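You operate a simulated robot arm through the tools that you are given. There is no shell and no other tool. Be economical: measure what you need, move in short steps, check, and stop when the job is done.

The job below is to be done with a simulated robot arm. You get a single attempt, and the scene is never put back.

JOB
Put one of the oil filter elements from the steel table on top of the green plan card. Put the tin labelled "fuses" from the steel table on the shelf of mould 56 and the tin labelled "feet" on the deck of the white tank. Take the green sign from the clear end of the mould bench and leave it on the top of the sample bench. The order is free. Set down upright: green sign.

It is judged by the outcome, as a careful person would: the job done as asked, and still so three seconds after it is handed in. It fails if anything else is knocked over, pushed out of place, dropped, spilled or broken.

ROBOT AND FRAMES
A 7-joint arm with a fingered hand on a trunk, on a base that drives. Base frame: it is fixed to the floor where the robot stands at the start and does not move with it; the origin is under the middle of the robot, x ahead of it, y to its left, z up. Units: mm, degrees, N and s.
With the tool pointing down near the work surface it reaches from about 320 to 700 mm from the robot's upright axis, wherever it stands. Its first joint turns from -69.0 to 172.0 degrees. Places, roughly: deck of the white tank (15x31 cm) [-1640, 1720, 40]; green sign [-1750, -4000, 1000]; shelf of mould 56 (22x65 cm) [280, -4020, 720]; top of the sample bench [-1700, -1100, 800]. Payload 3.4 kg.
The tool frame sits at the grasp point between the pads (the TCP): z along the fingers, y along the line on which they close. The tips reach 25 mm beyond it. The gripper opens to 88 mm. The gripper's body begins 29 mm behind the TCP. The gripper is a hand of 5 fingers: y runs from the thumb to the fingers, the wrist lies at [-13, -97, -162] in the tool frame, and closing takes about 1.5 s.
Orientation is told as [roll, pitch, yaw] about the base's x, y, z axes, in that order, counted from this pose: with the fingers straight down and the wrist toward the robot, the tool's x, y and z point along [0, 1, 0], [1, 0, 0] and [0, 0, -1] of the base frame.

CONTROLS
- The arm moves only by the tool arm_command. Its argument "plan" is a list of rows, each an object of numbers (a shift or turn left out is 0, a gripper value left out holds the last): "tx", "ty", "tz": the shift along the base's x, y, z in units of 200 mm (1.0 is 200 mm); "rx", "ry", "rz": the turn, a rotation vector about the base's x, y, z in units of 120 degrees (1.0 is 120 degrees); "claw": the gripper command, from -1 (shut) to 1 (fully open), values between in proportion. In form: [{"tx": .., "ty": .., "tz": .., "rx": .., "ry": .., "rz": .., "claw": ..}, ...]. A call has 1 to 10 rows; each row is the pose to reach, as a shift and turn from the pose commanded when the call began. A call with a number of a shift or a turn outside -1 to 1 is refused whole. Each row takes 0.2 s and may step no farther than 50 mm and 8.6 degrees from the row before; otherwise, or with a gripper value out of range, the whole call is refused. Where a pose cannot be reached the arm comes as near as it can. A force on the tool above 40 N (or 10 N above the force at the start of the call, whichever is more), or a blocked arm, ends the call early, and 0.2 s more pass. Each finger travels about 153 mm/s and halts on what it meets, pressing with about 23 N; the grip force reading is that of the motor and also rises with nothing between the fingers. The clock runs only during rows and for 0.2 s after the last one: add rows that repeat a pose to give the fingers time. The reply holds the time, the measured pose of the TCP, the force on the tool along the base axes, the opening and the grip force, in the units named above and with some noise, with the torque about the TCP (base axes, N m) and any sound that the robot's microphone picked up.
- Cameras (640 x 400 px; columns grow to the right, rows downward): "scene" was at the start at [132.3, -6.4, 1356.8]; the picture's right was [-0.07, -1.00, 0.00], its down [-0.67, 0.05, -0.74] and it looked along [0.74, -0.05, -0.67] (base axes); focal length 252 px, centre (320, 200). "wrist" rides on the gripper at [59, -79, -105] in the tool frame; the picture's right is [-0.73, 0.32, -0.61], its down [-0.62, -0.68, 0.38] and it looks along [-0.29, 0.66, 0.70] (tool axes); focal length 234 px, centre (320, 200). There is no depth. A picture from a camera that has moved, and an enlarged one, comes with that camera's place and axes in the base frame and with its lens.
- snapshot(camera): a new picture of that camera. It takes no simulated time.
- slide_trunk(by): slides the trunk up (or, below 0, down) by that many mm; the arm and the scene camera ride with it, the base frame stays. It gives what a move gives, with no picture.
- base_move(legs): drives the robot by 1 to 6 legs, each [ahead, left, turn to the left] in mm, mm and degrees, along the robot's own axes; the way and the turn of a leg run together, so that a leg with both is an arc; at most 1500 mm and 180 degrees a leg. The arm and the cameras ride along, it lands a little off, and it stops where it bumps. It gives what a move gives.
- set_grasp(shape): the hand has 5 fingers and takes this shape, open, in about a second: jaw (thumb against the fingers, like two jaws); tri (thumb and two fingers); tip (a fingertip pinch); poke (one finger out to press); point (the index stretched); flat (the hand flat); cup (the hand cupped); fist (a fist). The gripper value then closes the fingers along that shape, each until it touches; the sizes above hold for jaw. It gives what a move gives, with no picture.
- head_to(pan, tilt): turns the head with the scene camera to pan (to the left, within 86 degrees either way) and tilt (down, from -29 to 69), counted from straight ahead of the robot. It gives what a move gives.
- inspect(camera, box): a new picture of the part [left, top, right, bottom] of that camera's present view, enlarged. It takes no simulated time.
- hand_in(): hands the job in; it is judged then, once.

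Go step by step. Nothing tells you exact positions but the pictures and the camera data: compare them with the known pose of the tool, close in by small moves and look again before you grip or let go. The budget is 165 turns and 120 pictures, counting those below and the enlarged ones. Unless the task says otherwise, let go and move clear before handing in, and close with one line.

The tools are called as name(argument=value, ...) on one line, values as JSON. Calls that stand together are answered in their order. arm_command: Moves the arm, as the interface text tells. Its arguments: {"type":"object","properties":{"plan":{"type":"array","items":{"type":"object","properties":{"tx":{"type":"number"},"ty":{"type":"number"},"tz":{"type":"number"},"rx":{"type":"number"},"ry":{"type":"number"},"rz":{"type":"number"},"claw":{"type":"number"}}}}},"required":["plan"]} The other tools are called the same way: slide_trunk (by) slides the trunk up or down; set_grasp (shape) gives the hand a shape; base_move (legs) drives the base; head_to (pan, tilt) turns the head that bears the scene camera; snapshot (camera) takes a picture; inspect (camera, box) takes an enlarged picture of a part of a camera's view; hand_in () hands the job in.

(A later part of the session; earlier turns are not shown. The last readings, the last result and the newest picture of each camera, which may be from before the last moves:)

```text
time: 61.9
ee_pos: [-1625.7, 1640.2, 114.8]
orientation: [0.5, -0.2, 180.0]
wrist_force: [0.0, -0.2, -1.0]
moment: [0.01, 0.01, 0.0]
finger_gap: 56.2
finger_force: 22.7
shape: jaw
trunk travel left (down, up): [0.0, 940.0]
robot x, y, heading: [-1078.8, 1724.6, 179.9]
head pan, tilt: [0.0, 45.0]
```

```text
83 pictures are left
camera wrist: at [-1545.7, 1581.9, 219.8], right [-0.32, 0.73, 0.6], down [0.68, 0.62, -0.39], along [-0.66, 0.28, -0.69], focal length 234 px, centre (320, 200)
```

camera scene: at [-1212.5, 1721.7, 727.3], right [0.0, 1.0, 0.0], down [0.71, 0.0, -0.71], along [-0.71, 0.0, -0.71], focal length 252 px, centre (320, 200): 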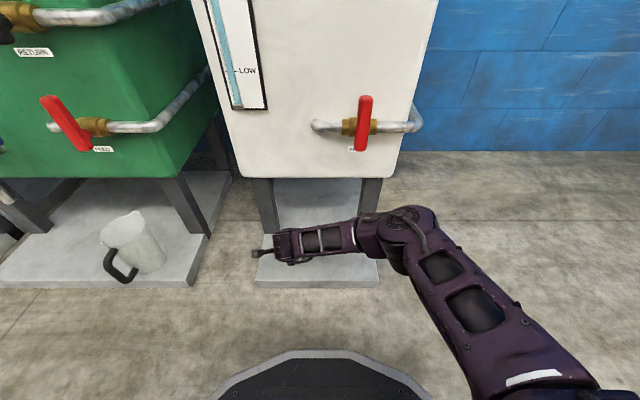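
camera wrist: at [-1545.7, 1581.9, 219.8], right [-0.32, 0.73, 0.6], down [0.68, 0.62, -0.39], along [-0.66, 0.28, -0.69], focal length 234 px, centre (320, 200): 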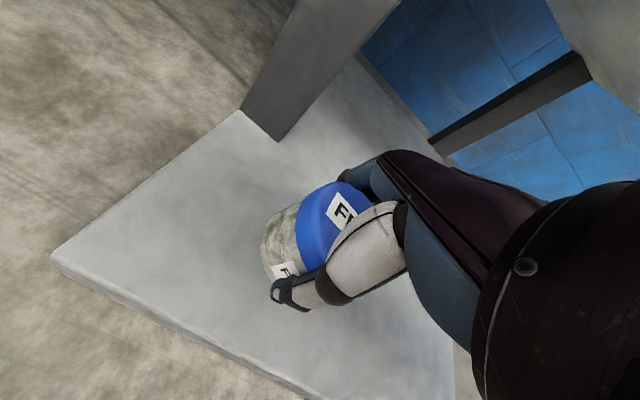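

The tin is over the deck. I lower gently until contact.

arm_command(plan=[{"tz": -0.08}, {"tz": -0.13}, {"tz": -0.15}, {"tz": -0.16}, {"tz": -0.17}, {"tz": -0.18}])

```text
time: 63.3
ee_pos: [-1626.6, 1639.4, 82.5]
orientation: [0.5, -0.7, -179.9]
wrist_force: [2.9, -3.4, 23.5]
moment: [0.37, 0.01, -0.01]
finger_gap: 54.9
finger_force: 22.7
shape: jaw
trunk travel left (down, up): [0.0, 940.0]
robot x, y, heading: [-1080.9, 1724.4, -180.0]
head pan, tilt: [0.0, 45.0]
```

Contact is made. I ease off slightly and open.

arm_command(plan=[{"tz": 0.012}, {"tz": 0.012, "claw": -0.2}, {"tz": 0.012, "claw": 0.3}, {"tz": 0.012, "claw": 0.7}, {"tz": 0.012, "claw": 1}, {"tz": 0.012, "claw": 1}, {"tz": 0.012, "claw": 1}, {"tz": 0.012, "claw": 1}])

snapshot(camera="wrist")

```text
time: 65.1
ee_pos: [-1625.9, 1639.3, 81.5]
orientation: [0.4, -0.3, 180.1]
wrist_force: [0.7, -0.6, 0.9]
moment: [-0.03, -0.01, 0.01]
finger_gap: 87.8
finger_force: 0.1
shape: jaw
trunk travel left (down, up): [0.0, 940.0]
robot x, y, heading: [-1079.8, 1721.4, 179.9]
head pan, tilt: [0.0, 45.0]
```

```text
82 pictures are left
camera wrist: at [-1545.8, 1581.6, 186.8], right [-0.32, 0.73, 0.6], down [0.68, 0.62, -0.39], along [-0.66, 0.29, -0.69], focal length 234 px, centre (320, 200)
```

wrist: 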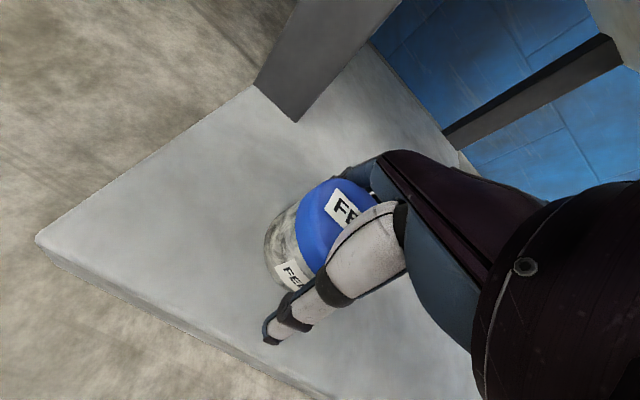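

Released and standing. I lift clear, back off and check.

arm_command(plan=[{"tz": 0.1}, {"tz": 0.25}, {"tz": 0.4}, {"tz": 0.5}])

base_move(legs=[[-350, 0, 0]])

snapshot(camera="scene")

```text
time: 66.1
ee_pos: [-1625.6, 1642.5, 182.4]
orientation: [0.4, -0.3, -179.9]
wrist_force: [-0.1, 0.4, -0.5]
moment: [0.01, 0.0, 0.0]
finger_gap: 87.9
finger_force: 0.2
shape: jaw
trunk travel left (down, up): [0.0, 940.0]
robot x, y, heading: [-1083.9, 1723.4, 180.0]
head pan, tilt: [0.0, 45.0]
```

```text
time: 68.4
ee_pos: [-1268.5, 1639.4, 182.0]
orientation: [0.3, -0.4, -179.7]
wrist_force: [0.0, -0.8, 0.5]
moment: [0.01, 0.04, 0.03]
finger_gap: 87.8
finger_force: 0.0
shape: jaw
trunk travel left (down, up): [0.0, 940.0]
robot x, y, heading: [-723.8, 1725.0, -179.6]
head pan, tilt: [0.0, 45.0]
```

```text
81 pictures are left
camera scene: at [-856.8, 1721.9, 727.3], right [-0.01, 1.0, 0.0], down [0.71, 0.0, -0.71], along [-0.71, 0.0, -0.71], focal length 252 px, centre (320, 200)
```

scene: 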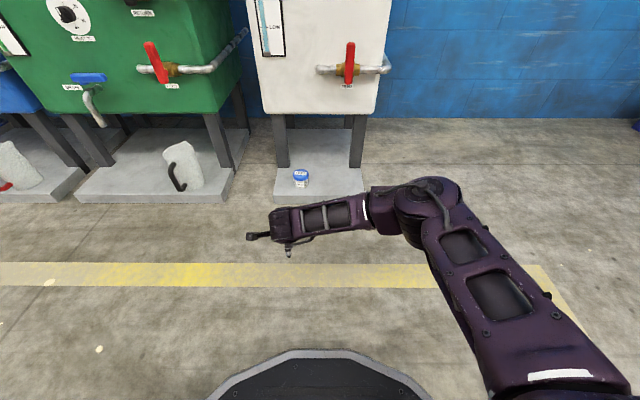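

The feet tin stands on the white tank's deck. Now I raise the trunk and arm, turn around and return to the steel table for the fuses tin.

slide_trunk(by=400)

slide_trunk(by=200)

arm_command(plan=[{"tz": 0.2, "tx": 0.1}, {"tz": 0.4, "tx": 0.2}, {"tz": 0.6, "tx": 0.3}, {"tz": 0.8, "tx": 0.4}, {"tz": 1.0, "tx": 0.5}])

base_move(legs=[[0, 0, 180], [0, -1410, 0]])

head_to(pan=10, tilt=40)

snapshot(camera="scene")

```text
time: 72.3
ee_pos: [-1268.5, 1639.6, 581.8]
orientation: [0.4, -0.5, -179.7]
wrist_force: [0.6, 0.0, -0.2]
moment: [-0.02, -0.02, 0.03]
finger_gap: 87.7
finger_force: 0.1
shape: jaw
trunk travel left (down, up): [-400.0, 540.0]
robot x, y, heading: [-724.5, 1725.3, -179.8]
head pan, tilt: [0.0, 45.0]
```

```text
time: 74.4
ee_pos: [-1267.6, 1639.4, 781.8]
orientation: [0.4, -0.2, -179.7]
wrist_force: [-0.1, -0.7, -1.0]
moment: [0.0, 0.0, 0.04]
finger_gap: 87.8
finger_force: 0.0
shape: jaw
trunk travel left (down, up): [-600.0, 340.0]
robot x, y, heading: [-724.0, 1722.0, -179.4]
head pan, tilt: [0.0, 45.0]
```

```text
time: 75.6
ee_pos: [-1166.9, 1638.9, 983.5]
orientation: [0.4, -0.4, -179.7]
wrist_force: [-0.2, -0.5, 0.1]
moment: [-0.04, -0.02, 0.03]
finger_gap: 87.9
finger_force: 0.0
shape: jaw
trunk travel left (down, up): [-600.0, 340.0]
robot x, y, heading: [-723.4, 1724.5, -179.8]
head pan, tilt: [0.0, 45.0]
```

```text
time: 90.2
ee_pos: [-223.9, 393.0, 981.5]
orientation: [0.4, -0.4, 2.2]
wrist_force: [0.8, -0.2, 0.5]
moment: [0.02, -0.03, 0.01]
finger_gap: 87.7
finger_force: 0.0
shape: jaw
trunk travel left (down, up): [-600.0, 340.0]
robot x, y, heading: [-665.1, 291.0, 2.3]
head pan, tilt: [0.0, 45.0]
```

```text
time: 90.9
ee_pos: [-223.8, 393.3, 981.9]
orientation: [0.4, -0.4, 2.2]
wrist_force: [0.0, -0.5, -0.5]
moment: [-0.02, 0.0, 0.01]
finger_gap: 88.0
finger_force: 0.0
shape: jaw
trunk travel left (down, up): [-600.0, 340.0]
robot x, y, heading: [-667.3, 294.9, 2.3]
head pan, tilt: [10.0, 40.0]
```

```text
80 pictures are left
camera scene: at [-533.6, 313.4, 1334.6], right [0.21, -0.98, 0.0], down [-0.63, -0.14, -0.77], along [0.75, 0.16, -0.64], focal length 252 px, centre (320, 200)
```

scene: 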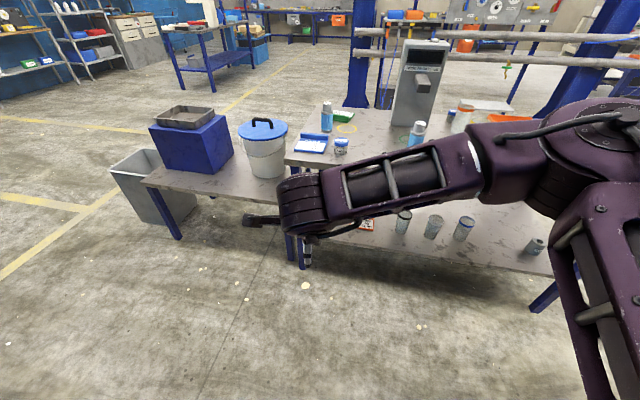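

I square up and drive in so that the hand lands above the fuses tin at about (419, 431).

base_move(legs=[[0, 0, -2.3], [640, 52, 0]])

head_to(pan=30, tilt=55)

snapshot(camera="wrist")

snapshot(camera="scene")

```text
time: 94.8
ee_pos: [413.8, 414.6, 983.7]
orientation: [0.3, -0.2, -0.9]
wrist_force: [0.1, 0.0, 0.4]
moment: [-0.02, 0.01, 0.0]
finger_gap: 87.9
finger_force: 0.0
shape: jaw
trunk travel left (down, up): [-600.0, 340.0]
robot x, y, heading: [-32.0, 338.3, -1.0]
head pan, tilt: [10.0, 40.0]
```

```text
time: 95.7
ee_pos: [413.2, 415.1, 983.4]
orientation: [0.4, -0.4, -0.9]
wrist_force: [-0.1, 0.3, 0.7]
moment: [-0.01, 0.0, -0.01]
finger_gap: 88.0
finger_force: 0.0
shape: jaw
trunk travel left (down, up): [-600.0, 340.0]
robot x, y, heading: [-33.7, 340.3, -1.0]
head pan, tilt: [30.0, 55.0]
```

```text
79 pictures are left
camera wrist: at [335.3, 473.7, 1087.4], right [0.31, -0.73, 0.6], down [-0.69, -0.61, -0.39], along [0.66, -0.29, -0.69], focal length 234 px, centre (320, 200)
```

wrist: 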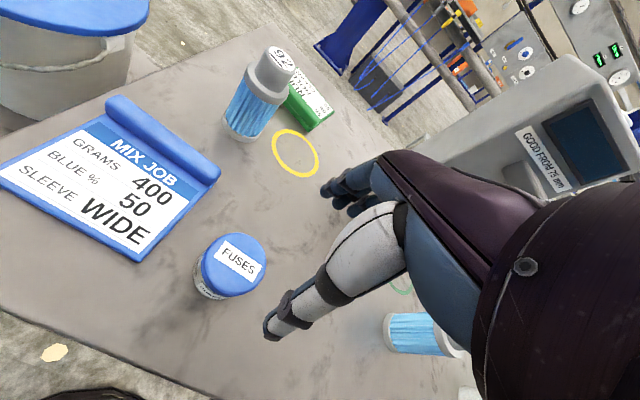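

```text
78 pictures are left
camera scene: at [79.1, 373.5, 1314.0], right [0.49, -0.87, 0.0], down [-0.72, -0.4, -0.57], along [0.5, 0.28, -0.82], focal length 252 px, centre (320, 200)
```

scene: 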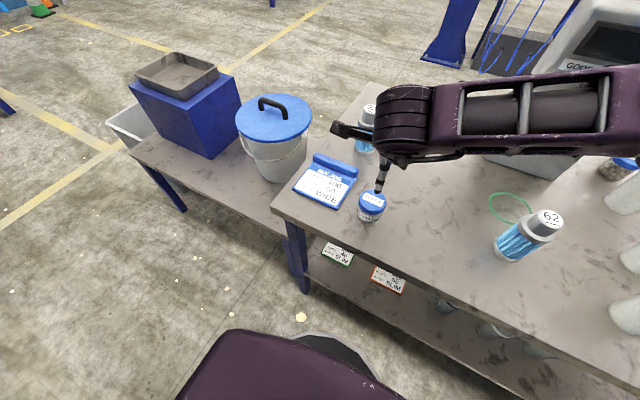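

Fuses lid is at about (416, 428, 848). I lower the trunk 90 mm and fine-align.

slide_trunk(by=-90)

arm_command(plan=[{"tx": 0.012, "ty": 0.066, "claw": 1}, {"tx": 0.012, "ty": 0.066}])

snapshot(camera="wrist")

inspect(camera="scene", box=[280, 100, 480, 225])

```text
time: 96.9
ee_pos: [413.6, 416.6, 893.3]
orientation: [0.4, -0.3, -0.8]
wrist_force: [0.5, 0.0, -0.5]
moment: [0.04, -0.03, 0.01]
finger_gap: 87.8
finger_force: 0.0
shape: jaw
trunk travel left (down, up): [-510.0, 430.0]
robot x, y, heading: [-35.6, 339.1, -0.9]
head pan, tilt: [30.0, 55.0]
```

```text
time: 97.5
ee_pos: [415.1, 427.7, 892.8]
orientation: [0.5, -0.4, -0.8]
wrist_force: [0.4, 0.0, 0.9]
moment: [-0.01, 0.02, -0.01]
finger_gap: 88.0
finger_force: 0.1
shape: jaw
trunk travel left (down, up): [-510.0, 430.0]
robot x, y, heading: [-33.4, 339.7, -0.8]
head pan, tilt: [30.0, 55.0]
```

```text
77 pictures are left
camera wrist: at [337.3, 486.1, 997.2], right [0.31, -0.74, 0.6], down [-0.69, -0.61, -0.39], along [0.66, -0.29, -0.69], focal length 234 px, centre (320, 200)
```

wrist: 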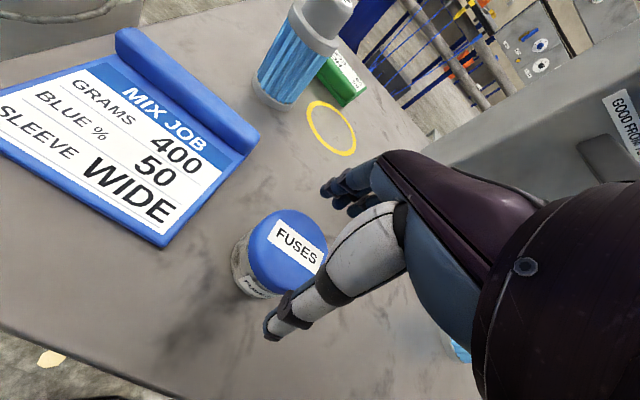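

```text
3.20 times, centred on (380, 162) of scene
camera zoom: at [79.0, 373.2, 1223.9], right [0.49, -0.87, 0.0], down [-0.72, -0.4, -0.57], along [0.5, 0.28, -0.82], focal length 807 px, centre (128, 320)
```

zoom: 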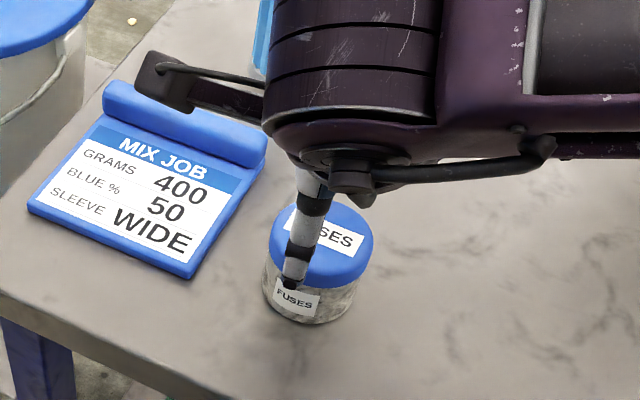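

arm_command(plan=[{"tx": 0.012, "ty": 0.01, "tz": -0.1, "claw": 1}, {"tx": 0.012, "ty": 0.01, "tz": -0.2}, {"tx": 0.012, "ty": 0.01, "tz": -0.29}, {"tx": 0.012, "ty": 0.01, "tz": -0.29}])

snapshot(camera="wrist")

```text
time: 98.5
ee_pos: [416.5, 429.1, 834.9]
orientation: [0.4, -0.4, -0.8]
wrist_force: [0.3, -0.3, 1.1]
moment: [0.01, 0.03, 0.02]
finger_gap: 87.7
finger_force: 0.0
shape: jaw
trunk travel left (down, up): [-510.0, 430.0]
robot x, y, heading: [-35.0, 335.7, -0.8]
head pan, tilt: [30.0, 55.0]
```

```text
75 pictures are left
camera wrist: at [338.4, 488.1, 940.7], right [0.31, -0.74, 0.6], down [-0.69, -0.61, -0.39], along [0.66, -0.29, -0.69], focal length 234 px, centre (320, 200)
```

wrist: 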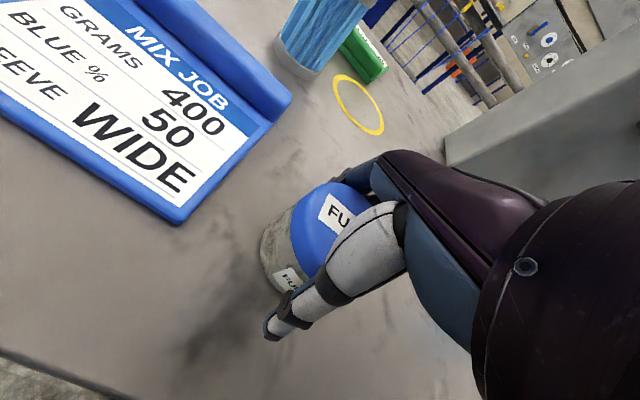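

The view matches the earlier grip. I close and lift.

arm_command(plan=[{"claw": -1}, {"claw": -1}, {"claw": -1}, {"claw": -1}, {"claw": -1}, {"claw": -1}, {"claw": -1}, {"claw": -1}])

arm_command(plan=[{"tz": 0.1}, {"tz": 0.25}, {"tz": 0.45}, {"tz": 0.65}, {"tz": 0.85}, {"tz": 1.0}])

snapshot(camera="wrist")

```text
time: 100.3
ee_pos: [416.8, 429.5, 833.9]
orientation: [0.3, -0.3, -0.8]
wrist_force: [0.7, -0.6, 1.2]
moment: [-0.03, -0.05, 0.01]
finger_gap: 58.3
finger_force: 23.1
shape: jaw
trunk travel left (down, up): [-510.0, 430.0]
robot x, y, heading: [-30.9, 336.8, -0.7]
head pan, tilt: [30.0, 55.0]
```

```text
time: 101.7
ee_pos: [418.6, 428.7, 1035.1]
orientation: [0.4, -0.3, -0.7]
wrist_force: [-0.6, 0.1, -0.9]
moment: [-0.01, 0.01, 0.01]
finger_gap: 57.8
finger_force: 22.3
shape: jaw
trunk travel left (down, up): [-510.0, 430.0]
robot x, y, heading: [-33.0, 338.9, -0.8]
head pan, tilt: [30.0, 55.0]
```

```text
74 pictures are left
camera wrist: at [340.3, 487.1, 1141.3], right [0.31, -0.73, 0.6], down [-0.69, -0.61, -0.39], along [0.66, -0.29, -0.69], focal length 234 px, centre (320, 200)
```

wrist: 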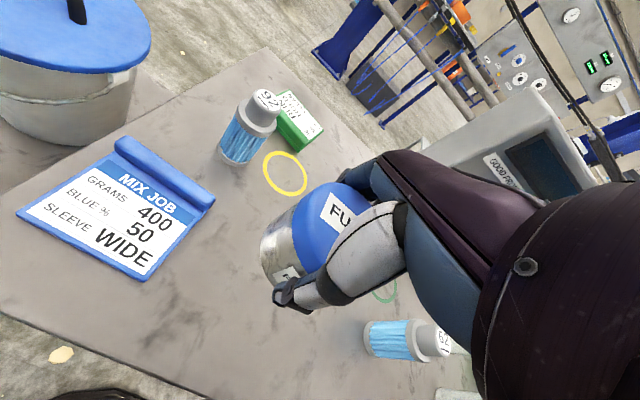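

Tin held. I back out, turn right and drive down the aisle to look at the moulds.

base_move(legs=[[-500, 0, 0.8], [0, 0, -90], [1500, 0, 0], [1100, 0, 0]])

head_to(pan=20, tilt=20)

snapshot(camera="scene")

head_to(pan=-45, tilt=20)

snapshot(camera="scene")

```text
time: 120.8
ee_pos: [-461.9, -2724.6, 1036.2]
orientation: [0.4, -0.3, -90.6]
wrist_force: [0.0, 0.3, -1.3]
moment: [-0.02, 0.02, 0.03]
finger_gap: 57.9
finger_force: 23.4
shape: jaw
trunk travel left (down, up): [-510.0, 430.0]
robot x, y, heading: [-553.8, -2275.3, -90.2]
head pan, tilt: [30.0, 55.0]
```

```text
time: 121.8
ee_pos: [-461.7, -2725.5, 1036.8]
orientation: [0.4, -0.3, -90.6]
wrist_force: [0.0, 0.3, -2.7]
moment: [0.0, 0.01, -0.06]
finger_gap: 57.6
finger_force: 23.2
shape: jaw
trunk travel left (down, up): [-510.0, 430.0]
robot x, y, heading: [-550.8, -2271.9, -90.5]
head pan, tilt: [20.0, 20.0]
```

```text
73 pictures are left
camera scene: at [-523.5, -2411.9, 1275.9], right [-0.94, -0.33, 0.0], down [-0.11, 0.32, -0.94], along [0.31, -0.89, -0.34], focal length 252 px, centre (320, 200)
```

scene: 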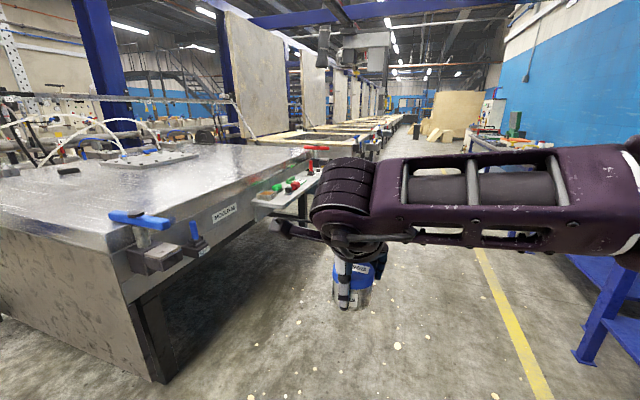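

```text
time: 123.2
ee_pos: [-462.3, -2723.9, 1036.3]
orientation: [0.3, -0.4, -90.5]
wrist_force: [0.0, 0.6, -0.6]
moment: [0.0, 0.01, 0.01]
finger_gap: 57.7
finger_force: 23.3
shape: jaw
trunk travel left (down, up): [-510.0, 430.0]
robot x, y, heading: [-553.9, -2270.9, -90.5]
head pan, tilt: [-45.0, 20.0]
```

```text
72 pictures are left
camera scene: at [-621.0, -2389.4, 1276.0], right [-0.7, 0.71, 0.0], down [0.24, 0.24, -0.94], along [-0.67, -0.66, -0.34], focal length 252 px, centre (320, 200)
```

scene: 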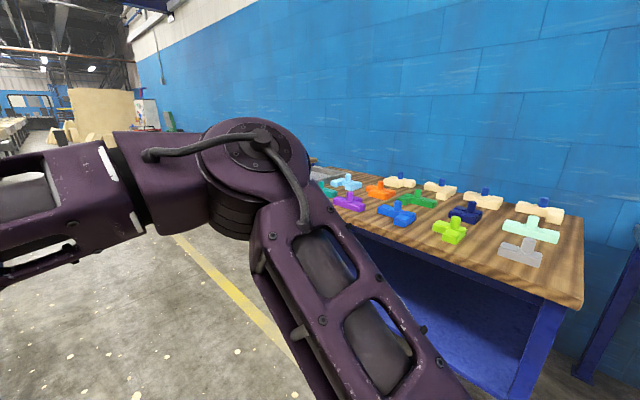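

The shelf of mould 56 projects to about (290, 189), where there is a pale ledge with some objects. I zoom in.

head_to(pan=35, tilt=20)

inspect(camera="scene", box=[280, 130, 480, 255])

```text
time: 124.7
ee_pos: [-461.9, -2724.9, 1036.8]
orientation: [0.5, -0.2, -90.5]
wrist_force: [0.0, -0.8, -0.3]
moment: [0.03, 0.0, 0.02]
finger_gap: 57.9
finger_force: 23.1
shape: jaw
trunk travel left (down, up): [-510.0, 430.0]
robot x, y, heading: [-552.2, -2271.5, -90.4]
head pan, tilt: [35.0, 20.0]
```

```text
3.20 times, centred on (380, 192) of scene
camera zoom: at [-501.9, -2400.9, 1276.0], right [-0.82, -0.57, 0.0], down [-0.19, 0.28, -0.94], along [0.53, -0.77, -0.34], focal length 807 px, centre (128, 224)
```

zoom: 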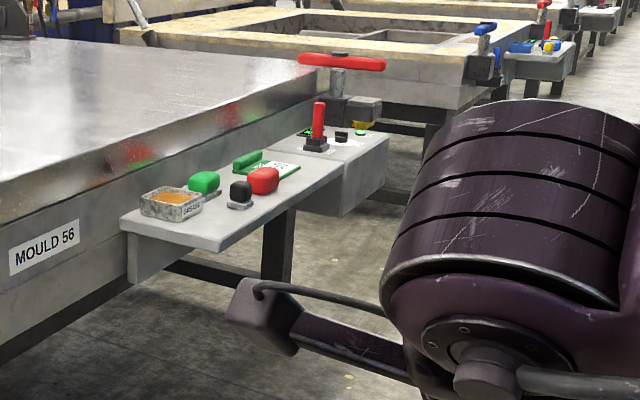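

Mould 56 is the nearest one; its shelf holds a tray, buttons and a card. I drive alongside, face it and look down at the shelf.

base_move(legs=[[1500, 0, 0.4], [200, 0, 0], [0, 0, 90]])

head_to(pan=0, tilt=40)

snapshot(camera="scene")

snapshot(camera="wrist")

```text
time: 137.0
ee_pos: [-84.6, -3870.7, 1035.3]
orientation: [0.4, -0.3, -0.8]
wrist_force: [0.1, 0.3, -1.9]
moment: [-0.02, -0.05, -0.03]
finger_gap: 57.7
finger_force: 22.9
shape: jaw
trunk travel left (down, up): [-510.0, 430.0]
robot x, y, heading: [-538.5, -3957.6, -0.8]
head pan, tilt: [35.0, 20.0]
```

```text
time: 138.0
ee_pos: [-84.6, -3871.3, 1035.8]
orientation: [0.4, -0.4, -0.8]
wrist_force: [0.3, -0.2, -2.1]
moment: [-0.02, 0.01, -0.04]
finger_gap: 57.5
finger_force: 22.6
shape: jaw
trunk travel left (down, up): [-510.0, 430.0]
robot x, y, heading: [-537.4, -3960.9, -1.0]
head pan, tilt: [0.0, 40.0]
```

```text
70 pictures are left
camera scene: at [-402.1, -3962.5, 1244.6], right [-0.01, -1.0, 0.0], down [-0.64, 0.01, -0.77], along [0.77, -0.01, -0.64], focal length 252 px, centre (320, 200)
```

scene: 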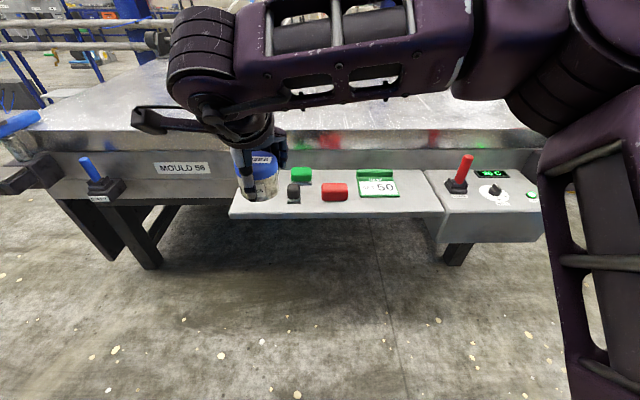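

```text
69 pictures are left
camera wrist: at [-162.7, -3812.5, 1140.8], right [0.31, -0.73, 0.6], down [-0.69, -0.61, -0.39], along [0.66, -0.29, -0.69], focal length 234 px, centre (320, 200)
```

wrist: 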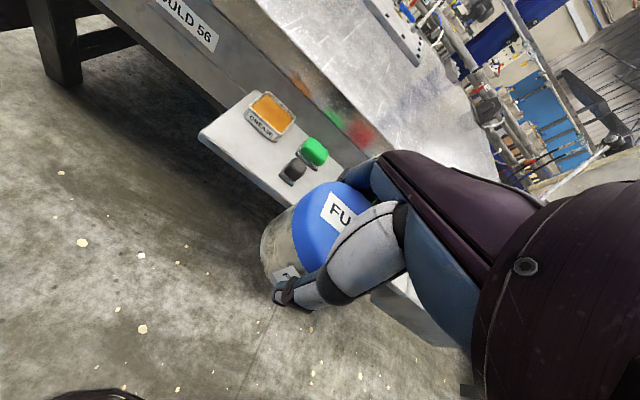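

The shelf spans x≈158–378, y≈-3690…-4336. Its clear spot is the right end between the green card (y ≈ -4219) and the control box, so I aim at (232, -4278). I drive there and look closer.

base_move(legs=[[225, -400, 1]])

head_to(pan=0, tilt=50)

snapshot(camera="scene")

snapshot(camera="wrist")

```text
time: 140.7
ee_pos: [131.9, -4257.9, 1036.1]
orientation: [0.4, -0.3, 0.1]
wrist_force: [0.4, 0.0, -2.3]
moment: [0.02, 0.03, -0.01]
finger_gap: 57.3
finger_force: 22.9
shape: jaw
trunk travel left (down, up): [-510.0, 430.0]
robot x, y, heading: [-317.0, -4353.5, -0.1]
head pan, tilt: [0.0, 40.0]
```

```text
time: 141.4
ee_pos: [132.8, -4256.9, 1035.1]
orientation: [0.4, -0.3, 0.2]
wrist_force: [0.6, 0.8, -2.2]
moment: [-0.01, -0.01, -0.01]
finger_gap: 57.2
finger_force: 23.2
shape: jaw
trunk travel left (down, up): [-510.0, 430.0]
robot x, y, heading: [-316.6, -4351.2, -0.0]
head pan, tilt: [0.0, 50.0]
```

```text
68 pictures are left
camera scene: at [-192.3, -4354.0, 1230.4], right [0.0, -1.0, 0.0], down [-0.77, 0.0, -0.64], along [0.64, 0.0, -0.77], focal length 252 px, centre (320, 200)
```

scene: 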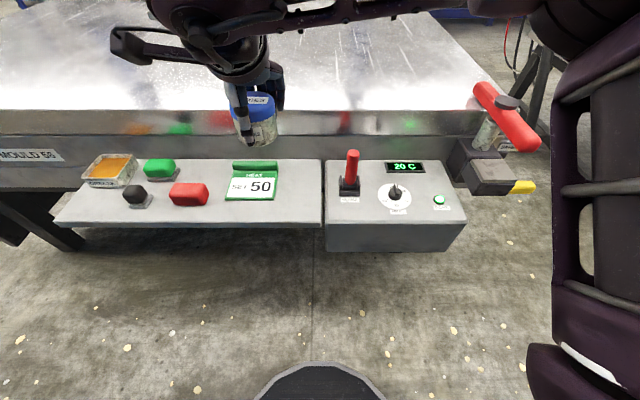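

```text
67 pictures are left
camera wrist: at [52.7, -4200.1, 1140.7], right [0.32, -0.73, 0.6], down [-0.68, -0.62, -0.39], along [0.66, -0.28, -0.69], focal length 234 px, centre (320, 200)
```

wrist: 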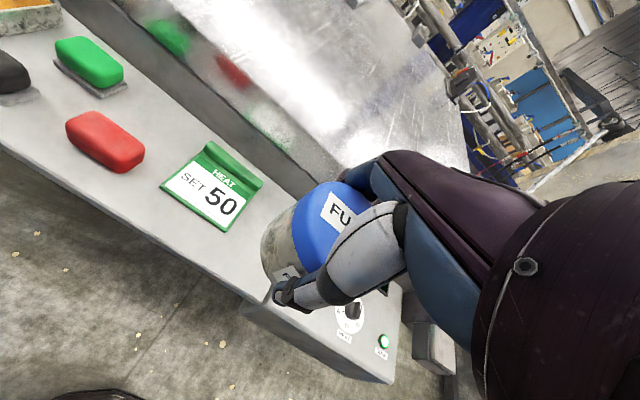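

The free slot between card and control box is y -4240…-4358, x 162…380, so I target (240, -4299). I strafe a little and extend the arm over it while still high.

base_move(legs=[[0, -40, 0]])

arm_command(plan=[{"tx": 0.2, "tz": -0.1}, {"tx": 0.4, "tz": -0.25}, {"tx": 0.53, "tz": -0.45}, {"tx": 0.53, "tz": -0.65}, {"tx": 0.53, "tz": -0.8}])

snapshot(camera="scene")

snapshot(camera="wrist")

```text
time: 142.3
ee_pos: [132.1, -4299.8, 1035.5]
orientation: [0.5, -0.3, 0.2]
wrist_force: [0.1, -0.3, -1.2]
moment: [0.0, 0.01, -0.01]
finger_gap: 57.5
finger_force: 22.9
shape: jaw
trunk travel left (down, up): [-510.0, 430.0]
robot x, y, heading: [-314.4, -4392.7, 0.0]
head pan, tilt: [0.0, 50.0]
```

```text
time: 143.5
ee_pos: [239.3, -4296.7, 873.6]
orientation: [0.4, -0.3, 0.1]
wrist_force: [1.1, -0.6, -1.7]
moment: [-0.02, 0.01, -0.03]
finger_gap: 57.7
finger_force: 23.3
shape: jaw
trunk travel left (down, up): [-510.0, 430.0]
robot x, y, heading: [-320.6, -4396.1, -0.0]
head pan, tilt: [0.0, 50.0]
```

```text
66 pictures are left
camera scene: at [-191.7, -4394.0, 1230.4], right [0.0, -1.0, 0.0], down [-0.77, 0.0, -0.64], along [0.64, 0.0, -0.77], focal length 252 px, centre (320, 200)
```

scene: 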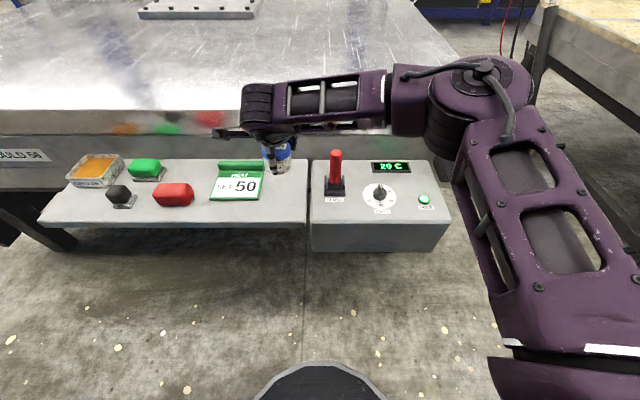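

```text
65 pictures are left
camera wrist: at [160.8, -4239.8, 978.5], right [0.32, -0.73, 0.6], down [-0.68, -0.62, -0.39], along [0.66, -0.28, -0.69], focal length 234 px, centre (320, 200)
```

wrist: 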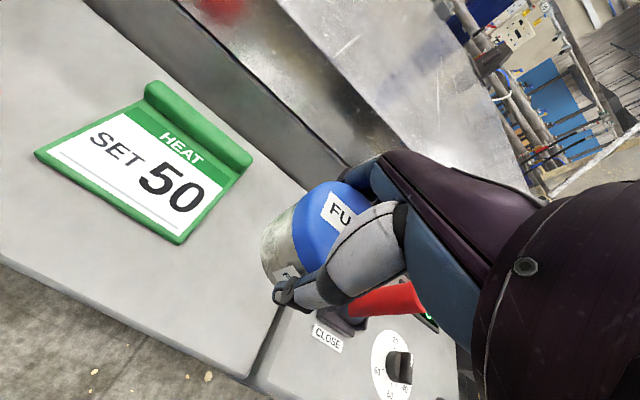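

The spot is clear, with the forearm staying above the lever. I lower toward the shelf, slowing at the end.

arm_command(plan=[{"tz": -0.15}, {"tz": -0.3}, {"tz": -0.42}, {"tz": -0.47}, {"tz": -0.49}])

snapshot(camera="scene")

```text
time: 144.7
ee_pos: [236.8, -4299.0, 777.7]
orientation: [0.4, -0.3, -0.1]
wrist_force: [-0.2, 0.2, -1.6]
moment: [0.01, -0.03, 0.01]
finger_gap: 57.1
finger_force: 23.3
shape: jaw
trunk travel left (down, up): [-510.0, 430.0]
robot x, y, heading: [-318.1, -4395.2, -0.1]
head pan, tilt: [0.0, 50.0]
```

```text
64 pictures are left
camera scene: at [-192.1, -4394.0, 1230.4], right [0.0, -1.0, 0.0], down [-0.77, 0.0, -0.64], along [0.64, 0.0, -0.77], focal length 252 px, centre (320, 200)
```

scene: 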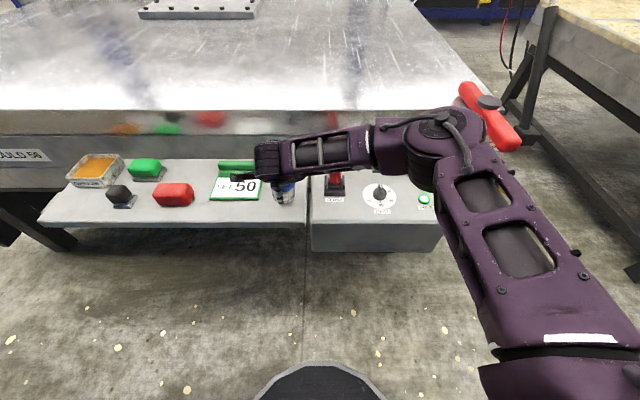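

arm_command(plan=[{"tz": -0.02}, {"tz": -0.035}, {"tz": -0.045}, {"tz": -0.055}, {"tz": -0.065}])

```text
time: 145.9
ee_pos: [238.3, -4298.7, 763.9]
orientation: [0.4, -0.3, 0.2]
wrist_force: [-0.5, -0.3, -2.4]
moment: [0.02, -0.02, 0.02]
finger_gap: 57.5
finger_force: 23.2
shape: jaw
trunk travel left (down, up): [-510.0, 430.0]
robot x, y, heading: [-318.4, -4391.9, -0.1]
head pan, tilt: [0.0, 50.0]
```

arm_command(plan=[{"tz": -0.01}, {"tz": -0.02}, {"tz": -0.03}, {"tz": -0.04}, {"tz": -0.05}])

snapshot(camera="wrist")

```text
time: 147.1
ee_pos: [239.0, -4297.9, 755.8]
orientation: [0.4, -0.4, 0.1]
wrist_force: [1.9, 0.3, 3.6]
moment: [-0.06, -0.15, 0.01]
finger_gap: 57.5
finger_force: 22.3
shape: jaw
trunk travel left (down, up): [-510.0, 430.0]
robot x, y, heading: [-316.6, -4395.9, 0.1]
head pan, tilt: [0.0, 50.0]
```

```text
63 pictures are left
camera wrist: at [159.0, -4240.3, 860.2], right [0.32, -0.73, 0.6], down [-0.68, -0.62, -0.39], along [0.66, -0.28, -0.69], focal length 234 px, centre (320, 200)
```

wrist: 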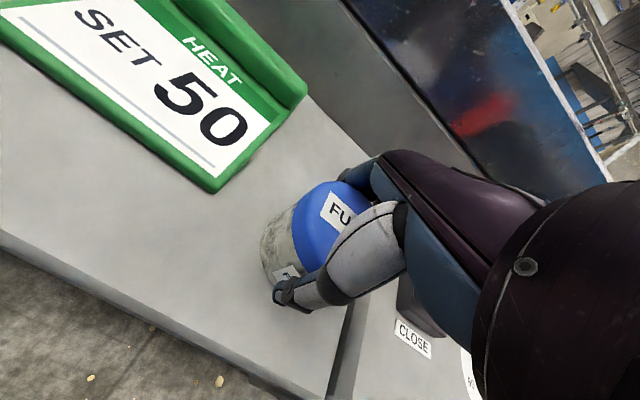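

Contact is starting. I open the hand and lift clear.

arm_command(plan=[{"tz": -0.006}, {"tz": -0.006, "claw": -0.2}, {"tz": -0.006, "claw": 0.3}, {"tz": -0.006, "claw": 0.7}, {"tz": -0.006, "claw": 1}, {"tz": -0.006, "claw": 1}, {"tz": -0.006, "claw": 1}])

arm_command(plan=[{"tz": 0.1}, {"tz": 0.3}, {"tz": 0.55}, {"tz": 0.8}, {"tz": 1.0}])

snapshot(camera="scene")

```text
time: 148.7
ee_pos: [239.2, -4296.0, 753.8]
orientation: [0.4, -0.3, 0.1]
wrist_force: [0.0, -0.7, -0.2]
moment: [-0.02, 0.0, -0.01]
finger_gap: 88.0
finger_force: 0.2
shape: jaw
trunk travel left (down, up): [-510.0, 430.0]
robot x, y, heading: [-314.5, -4392.6, -0.1]
head pan, tilt: [0.0, 50.0]
```

```text
time: 149.9
ee_pos: [237.3, -4300.6, 956.0]
orientation: [0.3, -0.3, 0.1]
wrist_force: [-0.4, -0.5, -1.0]
moment: [0.03, 0.02, -0.03]
finger_gap: 87.9
finger_force: 0.1
shape: jaw
trunk travel left (down, up): [-510.0, 430.0]
robot x, y, heading: [-319.5, -4393.1, -0.0]
head pan, tilt: [0.0, 50.0]
```

```text
62 pictures are left
camera scene: at [-192.9, -4394.1, 1230.4], right [0.0, -1.0, 0.0], down [-0.77, 0.0, -0.64], along [0.64, 0.0, -0.77], focal length 252 px, centre (320, 200)
```

scene: 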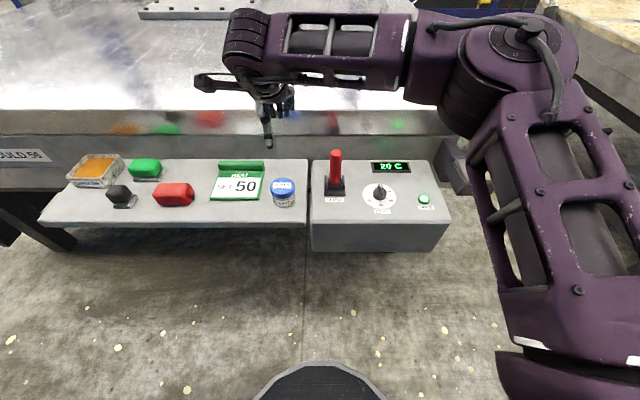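

The fuses tin stands on mould 56's shelf. Next I turn around to look for the green sign on the mould bench.

arm_command(plan=[{"tz": 0.15, "tx": -0.2}, {"tz": 0.3, "tx": -0.4}, {"tz": 0.4, "tx": -0.55}])

base_move(legs=[[-250, 0, 0], [0, 0, 180]])

head_to(pan=0, tilt=30)

snapshot(camera="scene")

head_to(pan=-35, tilt=30)

snapshot(camera="scene")

```text
time: 150.7
ee_pos: [123.8, -4299.5, 1035.9]
orientation: [0.4, -0.4, 0.1]
wrist_force: [-0.8, -0.4, 1.4]
moment: [0.02, 0.01, 0.02]
finger_gap: 88.3
finger_force: 0.0
shape: jaw
trunk travel left (down, up): [-510.0, 430.0]
robot x, y, heading: [-320.5, -4393.2, 0.1]
head pan, tilt: [0.0, 50.0]
```

```text
time: 159.8
ee_pos: [-1017.8, -4462.5, 1034.3]
orientation: [0.5, -0.3, 176.9]
wrist_force: [1.0, 1.4, -0.7]
moment: [0.02, -0.01, 0.04]
finger_gap: 87.9
finger_force: 0.1
shape: jaw
trunk travel left (down, up): [-510.0, 430.0]
robot x, y, heading: [-566.8, -4394.8, 176.8]
head pan, tilt: [0.0, 50.0]
```

```text
time: 160.6
ee_pos: [-1016.2, -4461.3, 1033.6]
orientation: [0.4, -0.4, 176.8]
wrist_force: [-0.4, 0.2, 0.0]
moment: [0.0, -0.01, -0.02]
finger_gap: 88.1
finger_force: 0.1
shape: jaw
trunk travel left (down, up): [-510.0, 430.0]
robot x, y, heading: [-565.7, -4394.5, 176.5]
head pan, tilt: [0.0, 30.0]
```

```text
61 pictures are left
camera scene: at [-709.2, -4385.7, 1259.9], right [0.06, 1.0, 0.0], down [0.5, -0.03, -0.87], along [-0.86, 0.05, -0.5], focal length 252 px, centre (320, 200)
```

scene: 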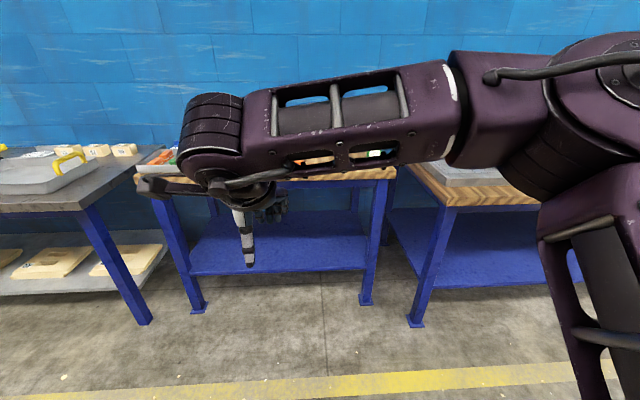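

```text
time: 161.6
ee_pos: [-1015.7, -4462.1, 1034.2]
orientation: [0.3, -0.3, 176.8]
wrist_force: [0.4, 0.0, 0.0]
moment: [0.02, -0.02, 0.02]
finger_gap: 88.0
finger_force: 0.0
shape: jaw
trunk travel left (down, up): [-510.0, 430.0]
robot x, y, heading: [-568.8, -4393.8, 177.0]
head pan, tilt: [-35.0, 30.0]
```

```text
60 pictures are left
camera scene: at [-690.0, -4334.9, 1259.9], right [0.62, 0.79, 0.0], down [0.39, -0.31, -0.87], along [-0.68, 0.54, -0.5], focal length 252 px, centre (320, 200)
```

scene: 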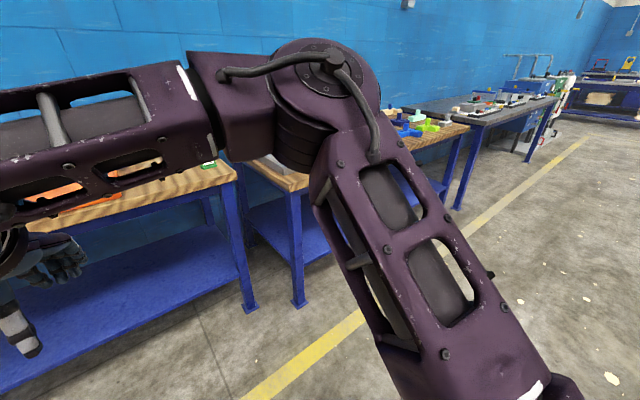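

The sign's expected place is hidden behind the arm. I turn the robot right and pan the head left to get a clear view.

base_move(legs=[[0, 0, -65]])

head_to(pan=55, tilt=25)

snapshot(camera="scene")

```text
time: 164.8
ee_pos: [-823.6, -4017.5, 1034.7]
orientation: [0.4, -0.4, 112.3]
wrist_force: [-0.1, 0.1, 1.1]
moment: [-0.02, 0.01, 0.01]
finger_gap: 88.0
finger_force: 0.0
shape: jaw
trunk travel left (down, up): [-510.0, 430.0]
robot x, y, heading: [-568.1, -4392.7, 112.3]
head pan, tilt: [-35.0, 30.0]
```

```text
time: 166.5
ee_pos: [-823.2, -4017.7, 1034.4]
orientation: [0.4, -0.3, 112.3]
wrist_force: [0.1, -0.1, 0.3]
moment: [-0.02, -0.01, 0.02]
finger_gap: 88.3
finger_force: 0.2
shape: jaw
trunk travel left (down, up): [-510.0, 430.0]
robot x, y, heading: [-569.2, -4395.8, 112.3]
head pan, tilt: [55.0, 25.0]
```

```text
59 pictures are left
camera scene: at [-677.7, -4326.9, 1267.9], right [0.22, 0.98, 0.0], down [0.41, -0.09, -0.91], along [-0.88, 0.2, -0.42], focal length 252 px, centre (320, 200)
```

scene: 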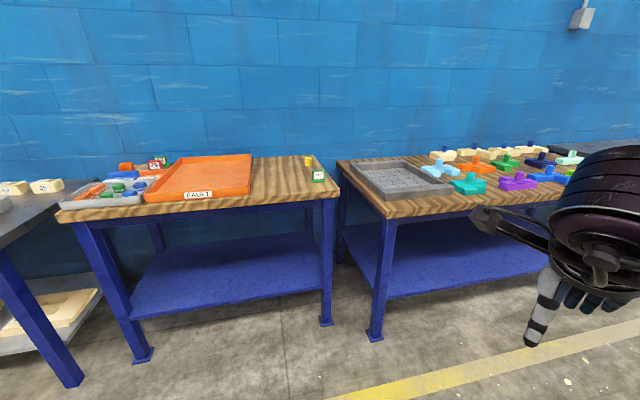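

inspect(camera="scene", box=[240, 120, 400, 220])

inspect(camera="scene", box=[294, 148, 342, 188])

```text
4.00 times, centred on (320, 170) of scene
camera zoom: at [-677.7, -4326.9, 1267.9], right [0.22, 0.98, 0.0], down [0.41, -0.09, -0.91], along [-0.88, 0.2, -0.42], focal length 1009 px, centre (320, 320)
```

zoom: 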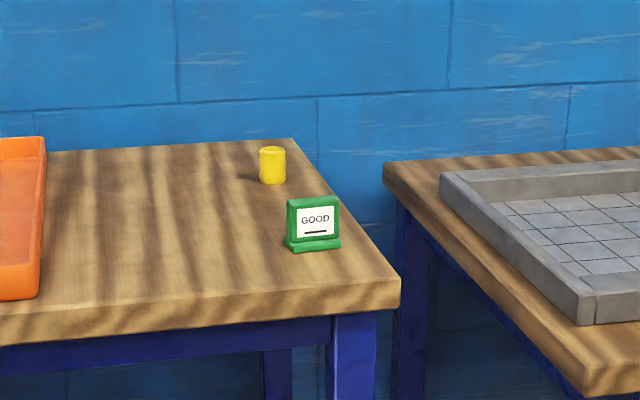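

```text
10.00 times, centred on (318, 168) of scene
camera zoom: at [-677.7, -4326.9, 1267.9], right [0.22, 0.98, 0.0], down [0.41, -0.09, -0.91], along [-0.88, 0.2, -0.42], focal length 2522 px, centre (340, 520)
```

zoom: 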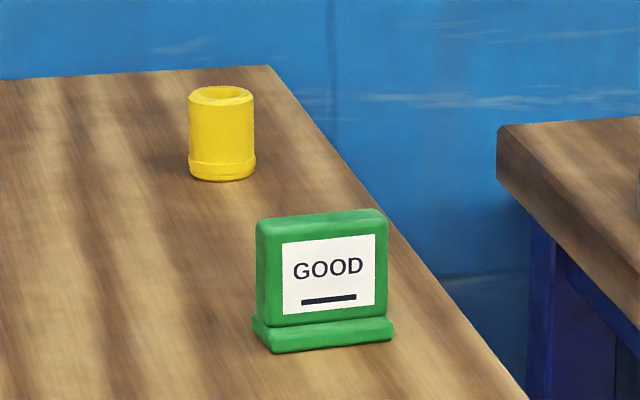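

The green "GOOD" sign stands at the right end of the wooden bench, around (-1780, -4085) on a top near z 820–850. I square up to it and approach.

base_move(legs=[[0, 0, 67.7], [520, -400, 0]])

head_to(pan=0, tilt=40)

snapshot(camera="scene")

snapshot(camera="wrist")

```text
time: 173.1
ee_pos: [-1535.1, -4101.0, 1034.8]
orientation: [0.4, -0.4, -179.5]
wrist_force: [0.4, -0.6, 0.4]
moment: [0.0, 0.0, 0.01]
finger_gap: 87.9
finger_force: 0.1
shape: jaw
trunk travel left (down, up): [-510.0, 430.0]
robot x, y, heading: [-1090.0, -4002.7, -179.5]
head pan, tilt: [55.0, 25.0]
```

```text
time: 174.3
ee_pos: [-1534.7, -4101.9, 1033.5]
orientation: [0.4, -0.3, -179.4]
wrist_force: [-0.1, -0.3, -0.3]
moment: [-0.02, 0.0, 0.03]
finger_gap: 88.2
finger_force: 0.0
shape: jaw
trunk travel left (down, up): [-510.0, 430.0]
robot x, y, heading: [-1089.2, -4002.6, -179.4]
head pan, tilt: [0.0, 40.0]
```

```text
56 pictures are left
camera scene: at [-1227.0, -4004.3, 1244.6], right [-0.01, 1.0, 0.0], down [0.64, 0.01, -0.77], along [-0.77, -0.01, -0.64], focal length 252 px, centre (320, 200)
```

scene: 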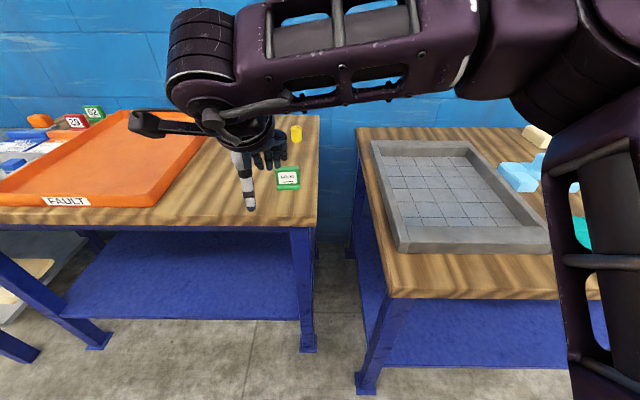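

```text
55 pictures are left
camera wrist: at [-1453.7, -4158.7, 1140.0], right [-0.33, 0.73, 0.6], down [0.67, 0.63, -0.39], along [-0.66, 0.28, -0.69], focal length 234 px, centre (320, 200)
```

wrist: 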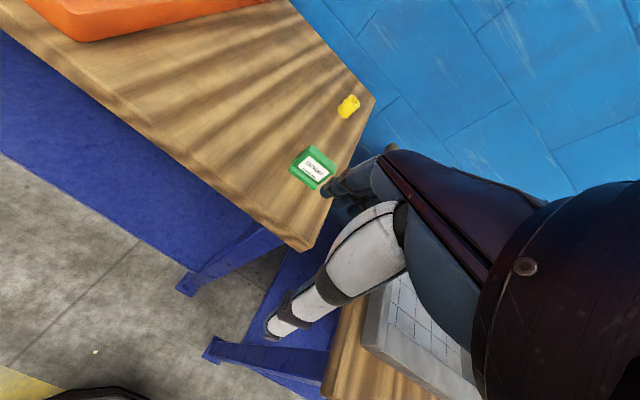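

Triangulation puts the sign's base front at about (-1729, -4091, 865). I zoom in for its orientation while driving 100 mm nearer.

base_move(legs=[[100, -10, 0]])

inspect(camera="scene", box=[230, 130, 350, 230])

inspect(camera="wrist", box=[240, 100, 400, 220])

```text
time: 175.5
ee_pos: [-1635.6, -4090.1, 1033.8]
orientation: [0.4, -0.3, -179.7]
wrist_force: [-0.7, -0.2, 0.2]
moment: [0.0, -0.02, 0.01]
finger_gap: 87.9
finger_force: 0.0
shape: jaw
trunk travel left (down, up): [-510.0, 430.0]
robot x, y, heading: [-1189.5, -3994.0, -179.6]
head pan, tilt: [0.0, 40.0]
```

```text
4.00 times, centred on (290, 180) of scene
camera zoom: at [-1327.5, -3994.3, 1244.5], right [-0.01, 1.0, 0.0], down [0.64, 0.0, -0.77], along [-0.77, -0.01, -0.64], focal length 1009 px, centre (440, 280)
```

zoom: 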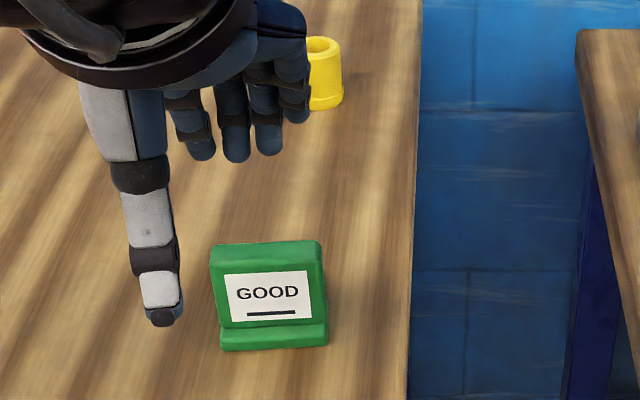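

```text
3.33 times, centred on (320, 160) of wrist
camera zoom: at [-1554.6, -4148.0, 1139.7], right [-0.32, 0.73, 0.6], down [0.67, 0.63, -0.39], along [-0.66, 0.28, -0.69], focal length 781 px, centre (320, 333)
```

zoom: 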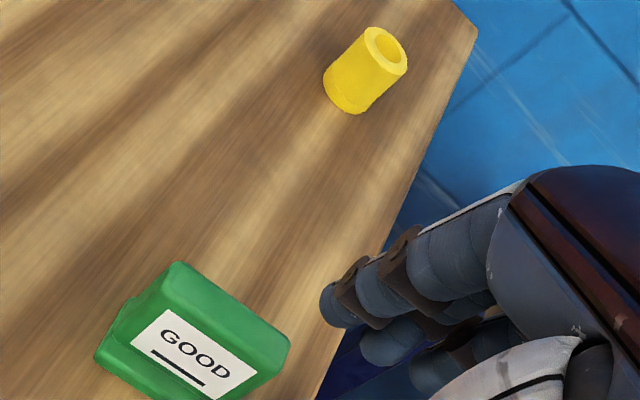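

The plate is about 57 mm wide, 15 mm thick, top at z≈920, centred near (-1740, -4090). I move over it and look again.

arm_command(plan=[{"tx": -0.2, "claw": 1}, {"tx": -0.4}, {"tx": -0.52, "tz": -0.1}, {"tx": -0.52, "tz": -0.27}])

snapshot(camera="scene")

snapshot(camera="wrist")

```text
time: 176.5
ee_pos: [-1741.6, -4092.8, 981.5]
orientation: [0.5, -0.3, -179.6]
wrist_force: [0.1, 0.2, -0.3]
moment: [-0.03, -0.03, 0.01]
finger_gap: 87.9
finger_force: 0.0
shape: jaw
trunk travel left (down, up): [-510.0, 430.0]
robot x, y, heading: [-1193.7, -3990.8, -179.6]
head pan, tilt: [0.0, 40.0]
```

```text
52 pictures are left
camera scene: at [-1327.0, -3994.2, 1244.6], right [-0.01, 1.0, 0.0], down [0.64, 0.0, -0.77], along [-0.77, -0.01, -0.64], focal length 252 px, centre (320, 200)
```

scene: 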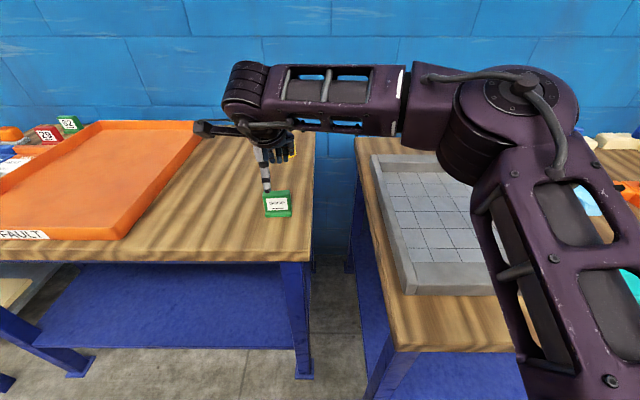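

```text
51 pictures are left
camera wrist: at [-1660.8, -4150.0, 1087.3], right [-0.32, 0.73, 0.6], down [0.67, 0.63, -0.39], along [-0.66, 0.28, -0.69], focal length 234 px, centre (320, 200)
```

wrist: 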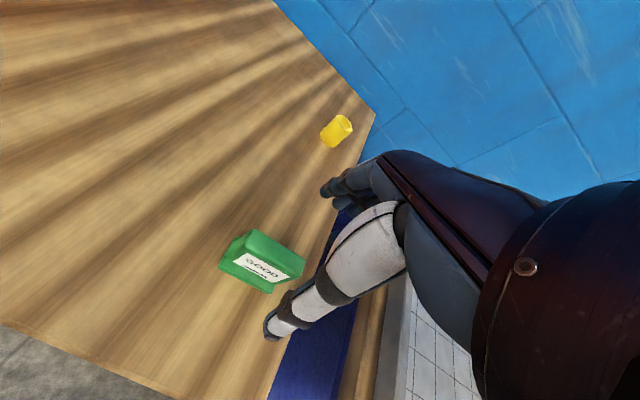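

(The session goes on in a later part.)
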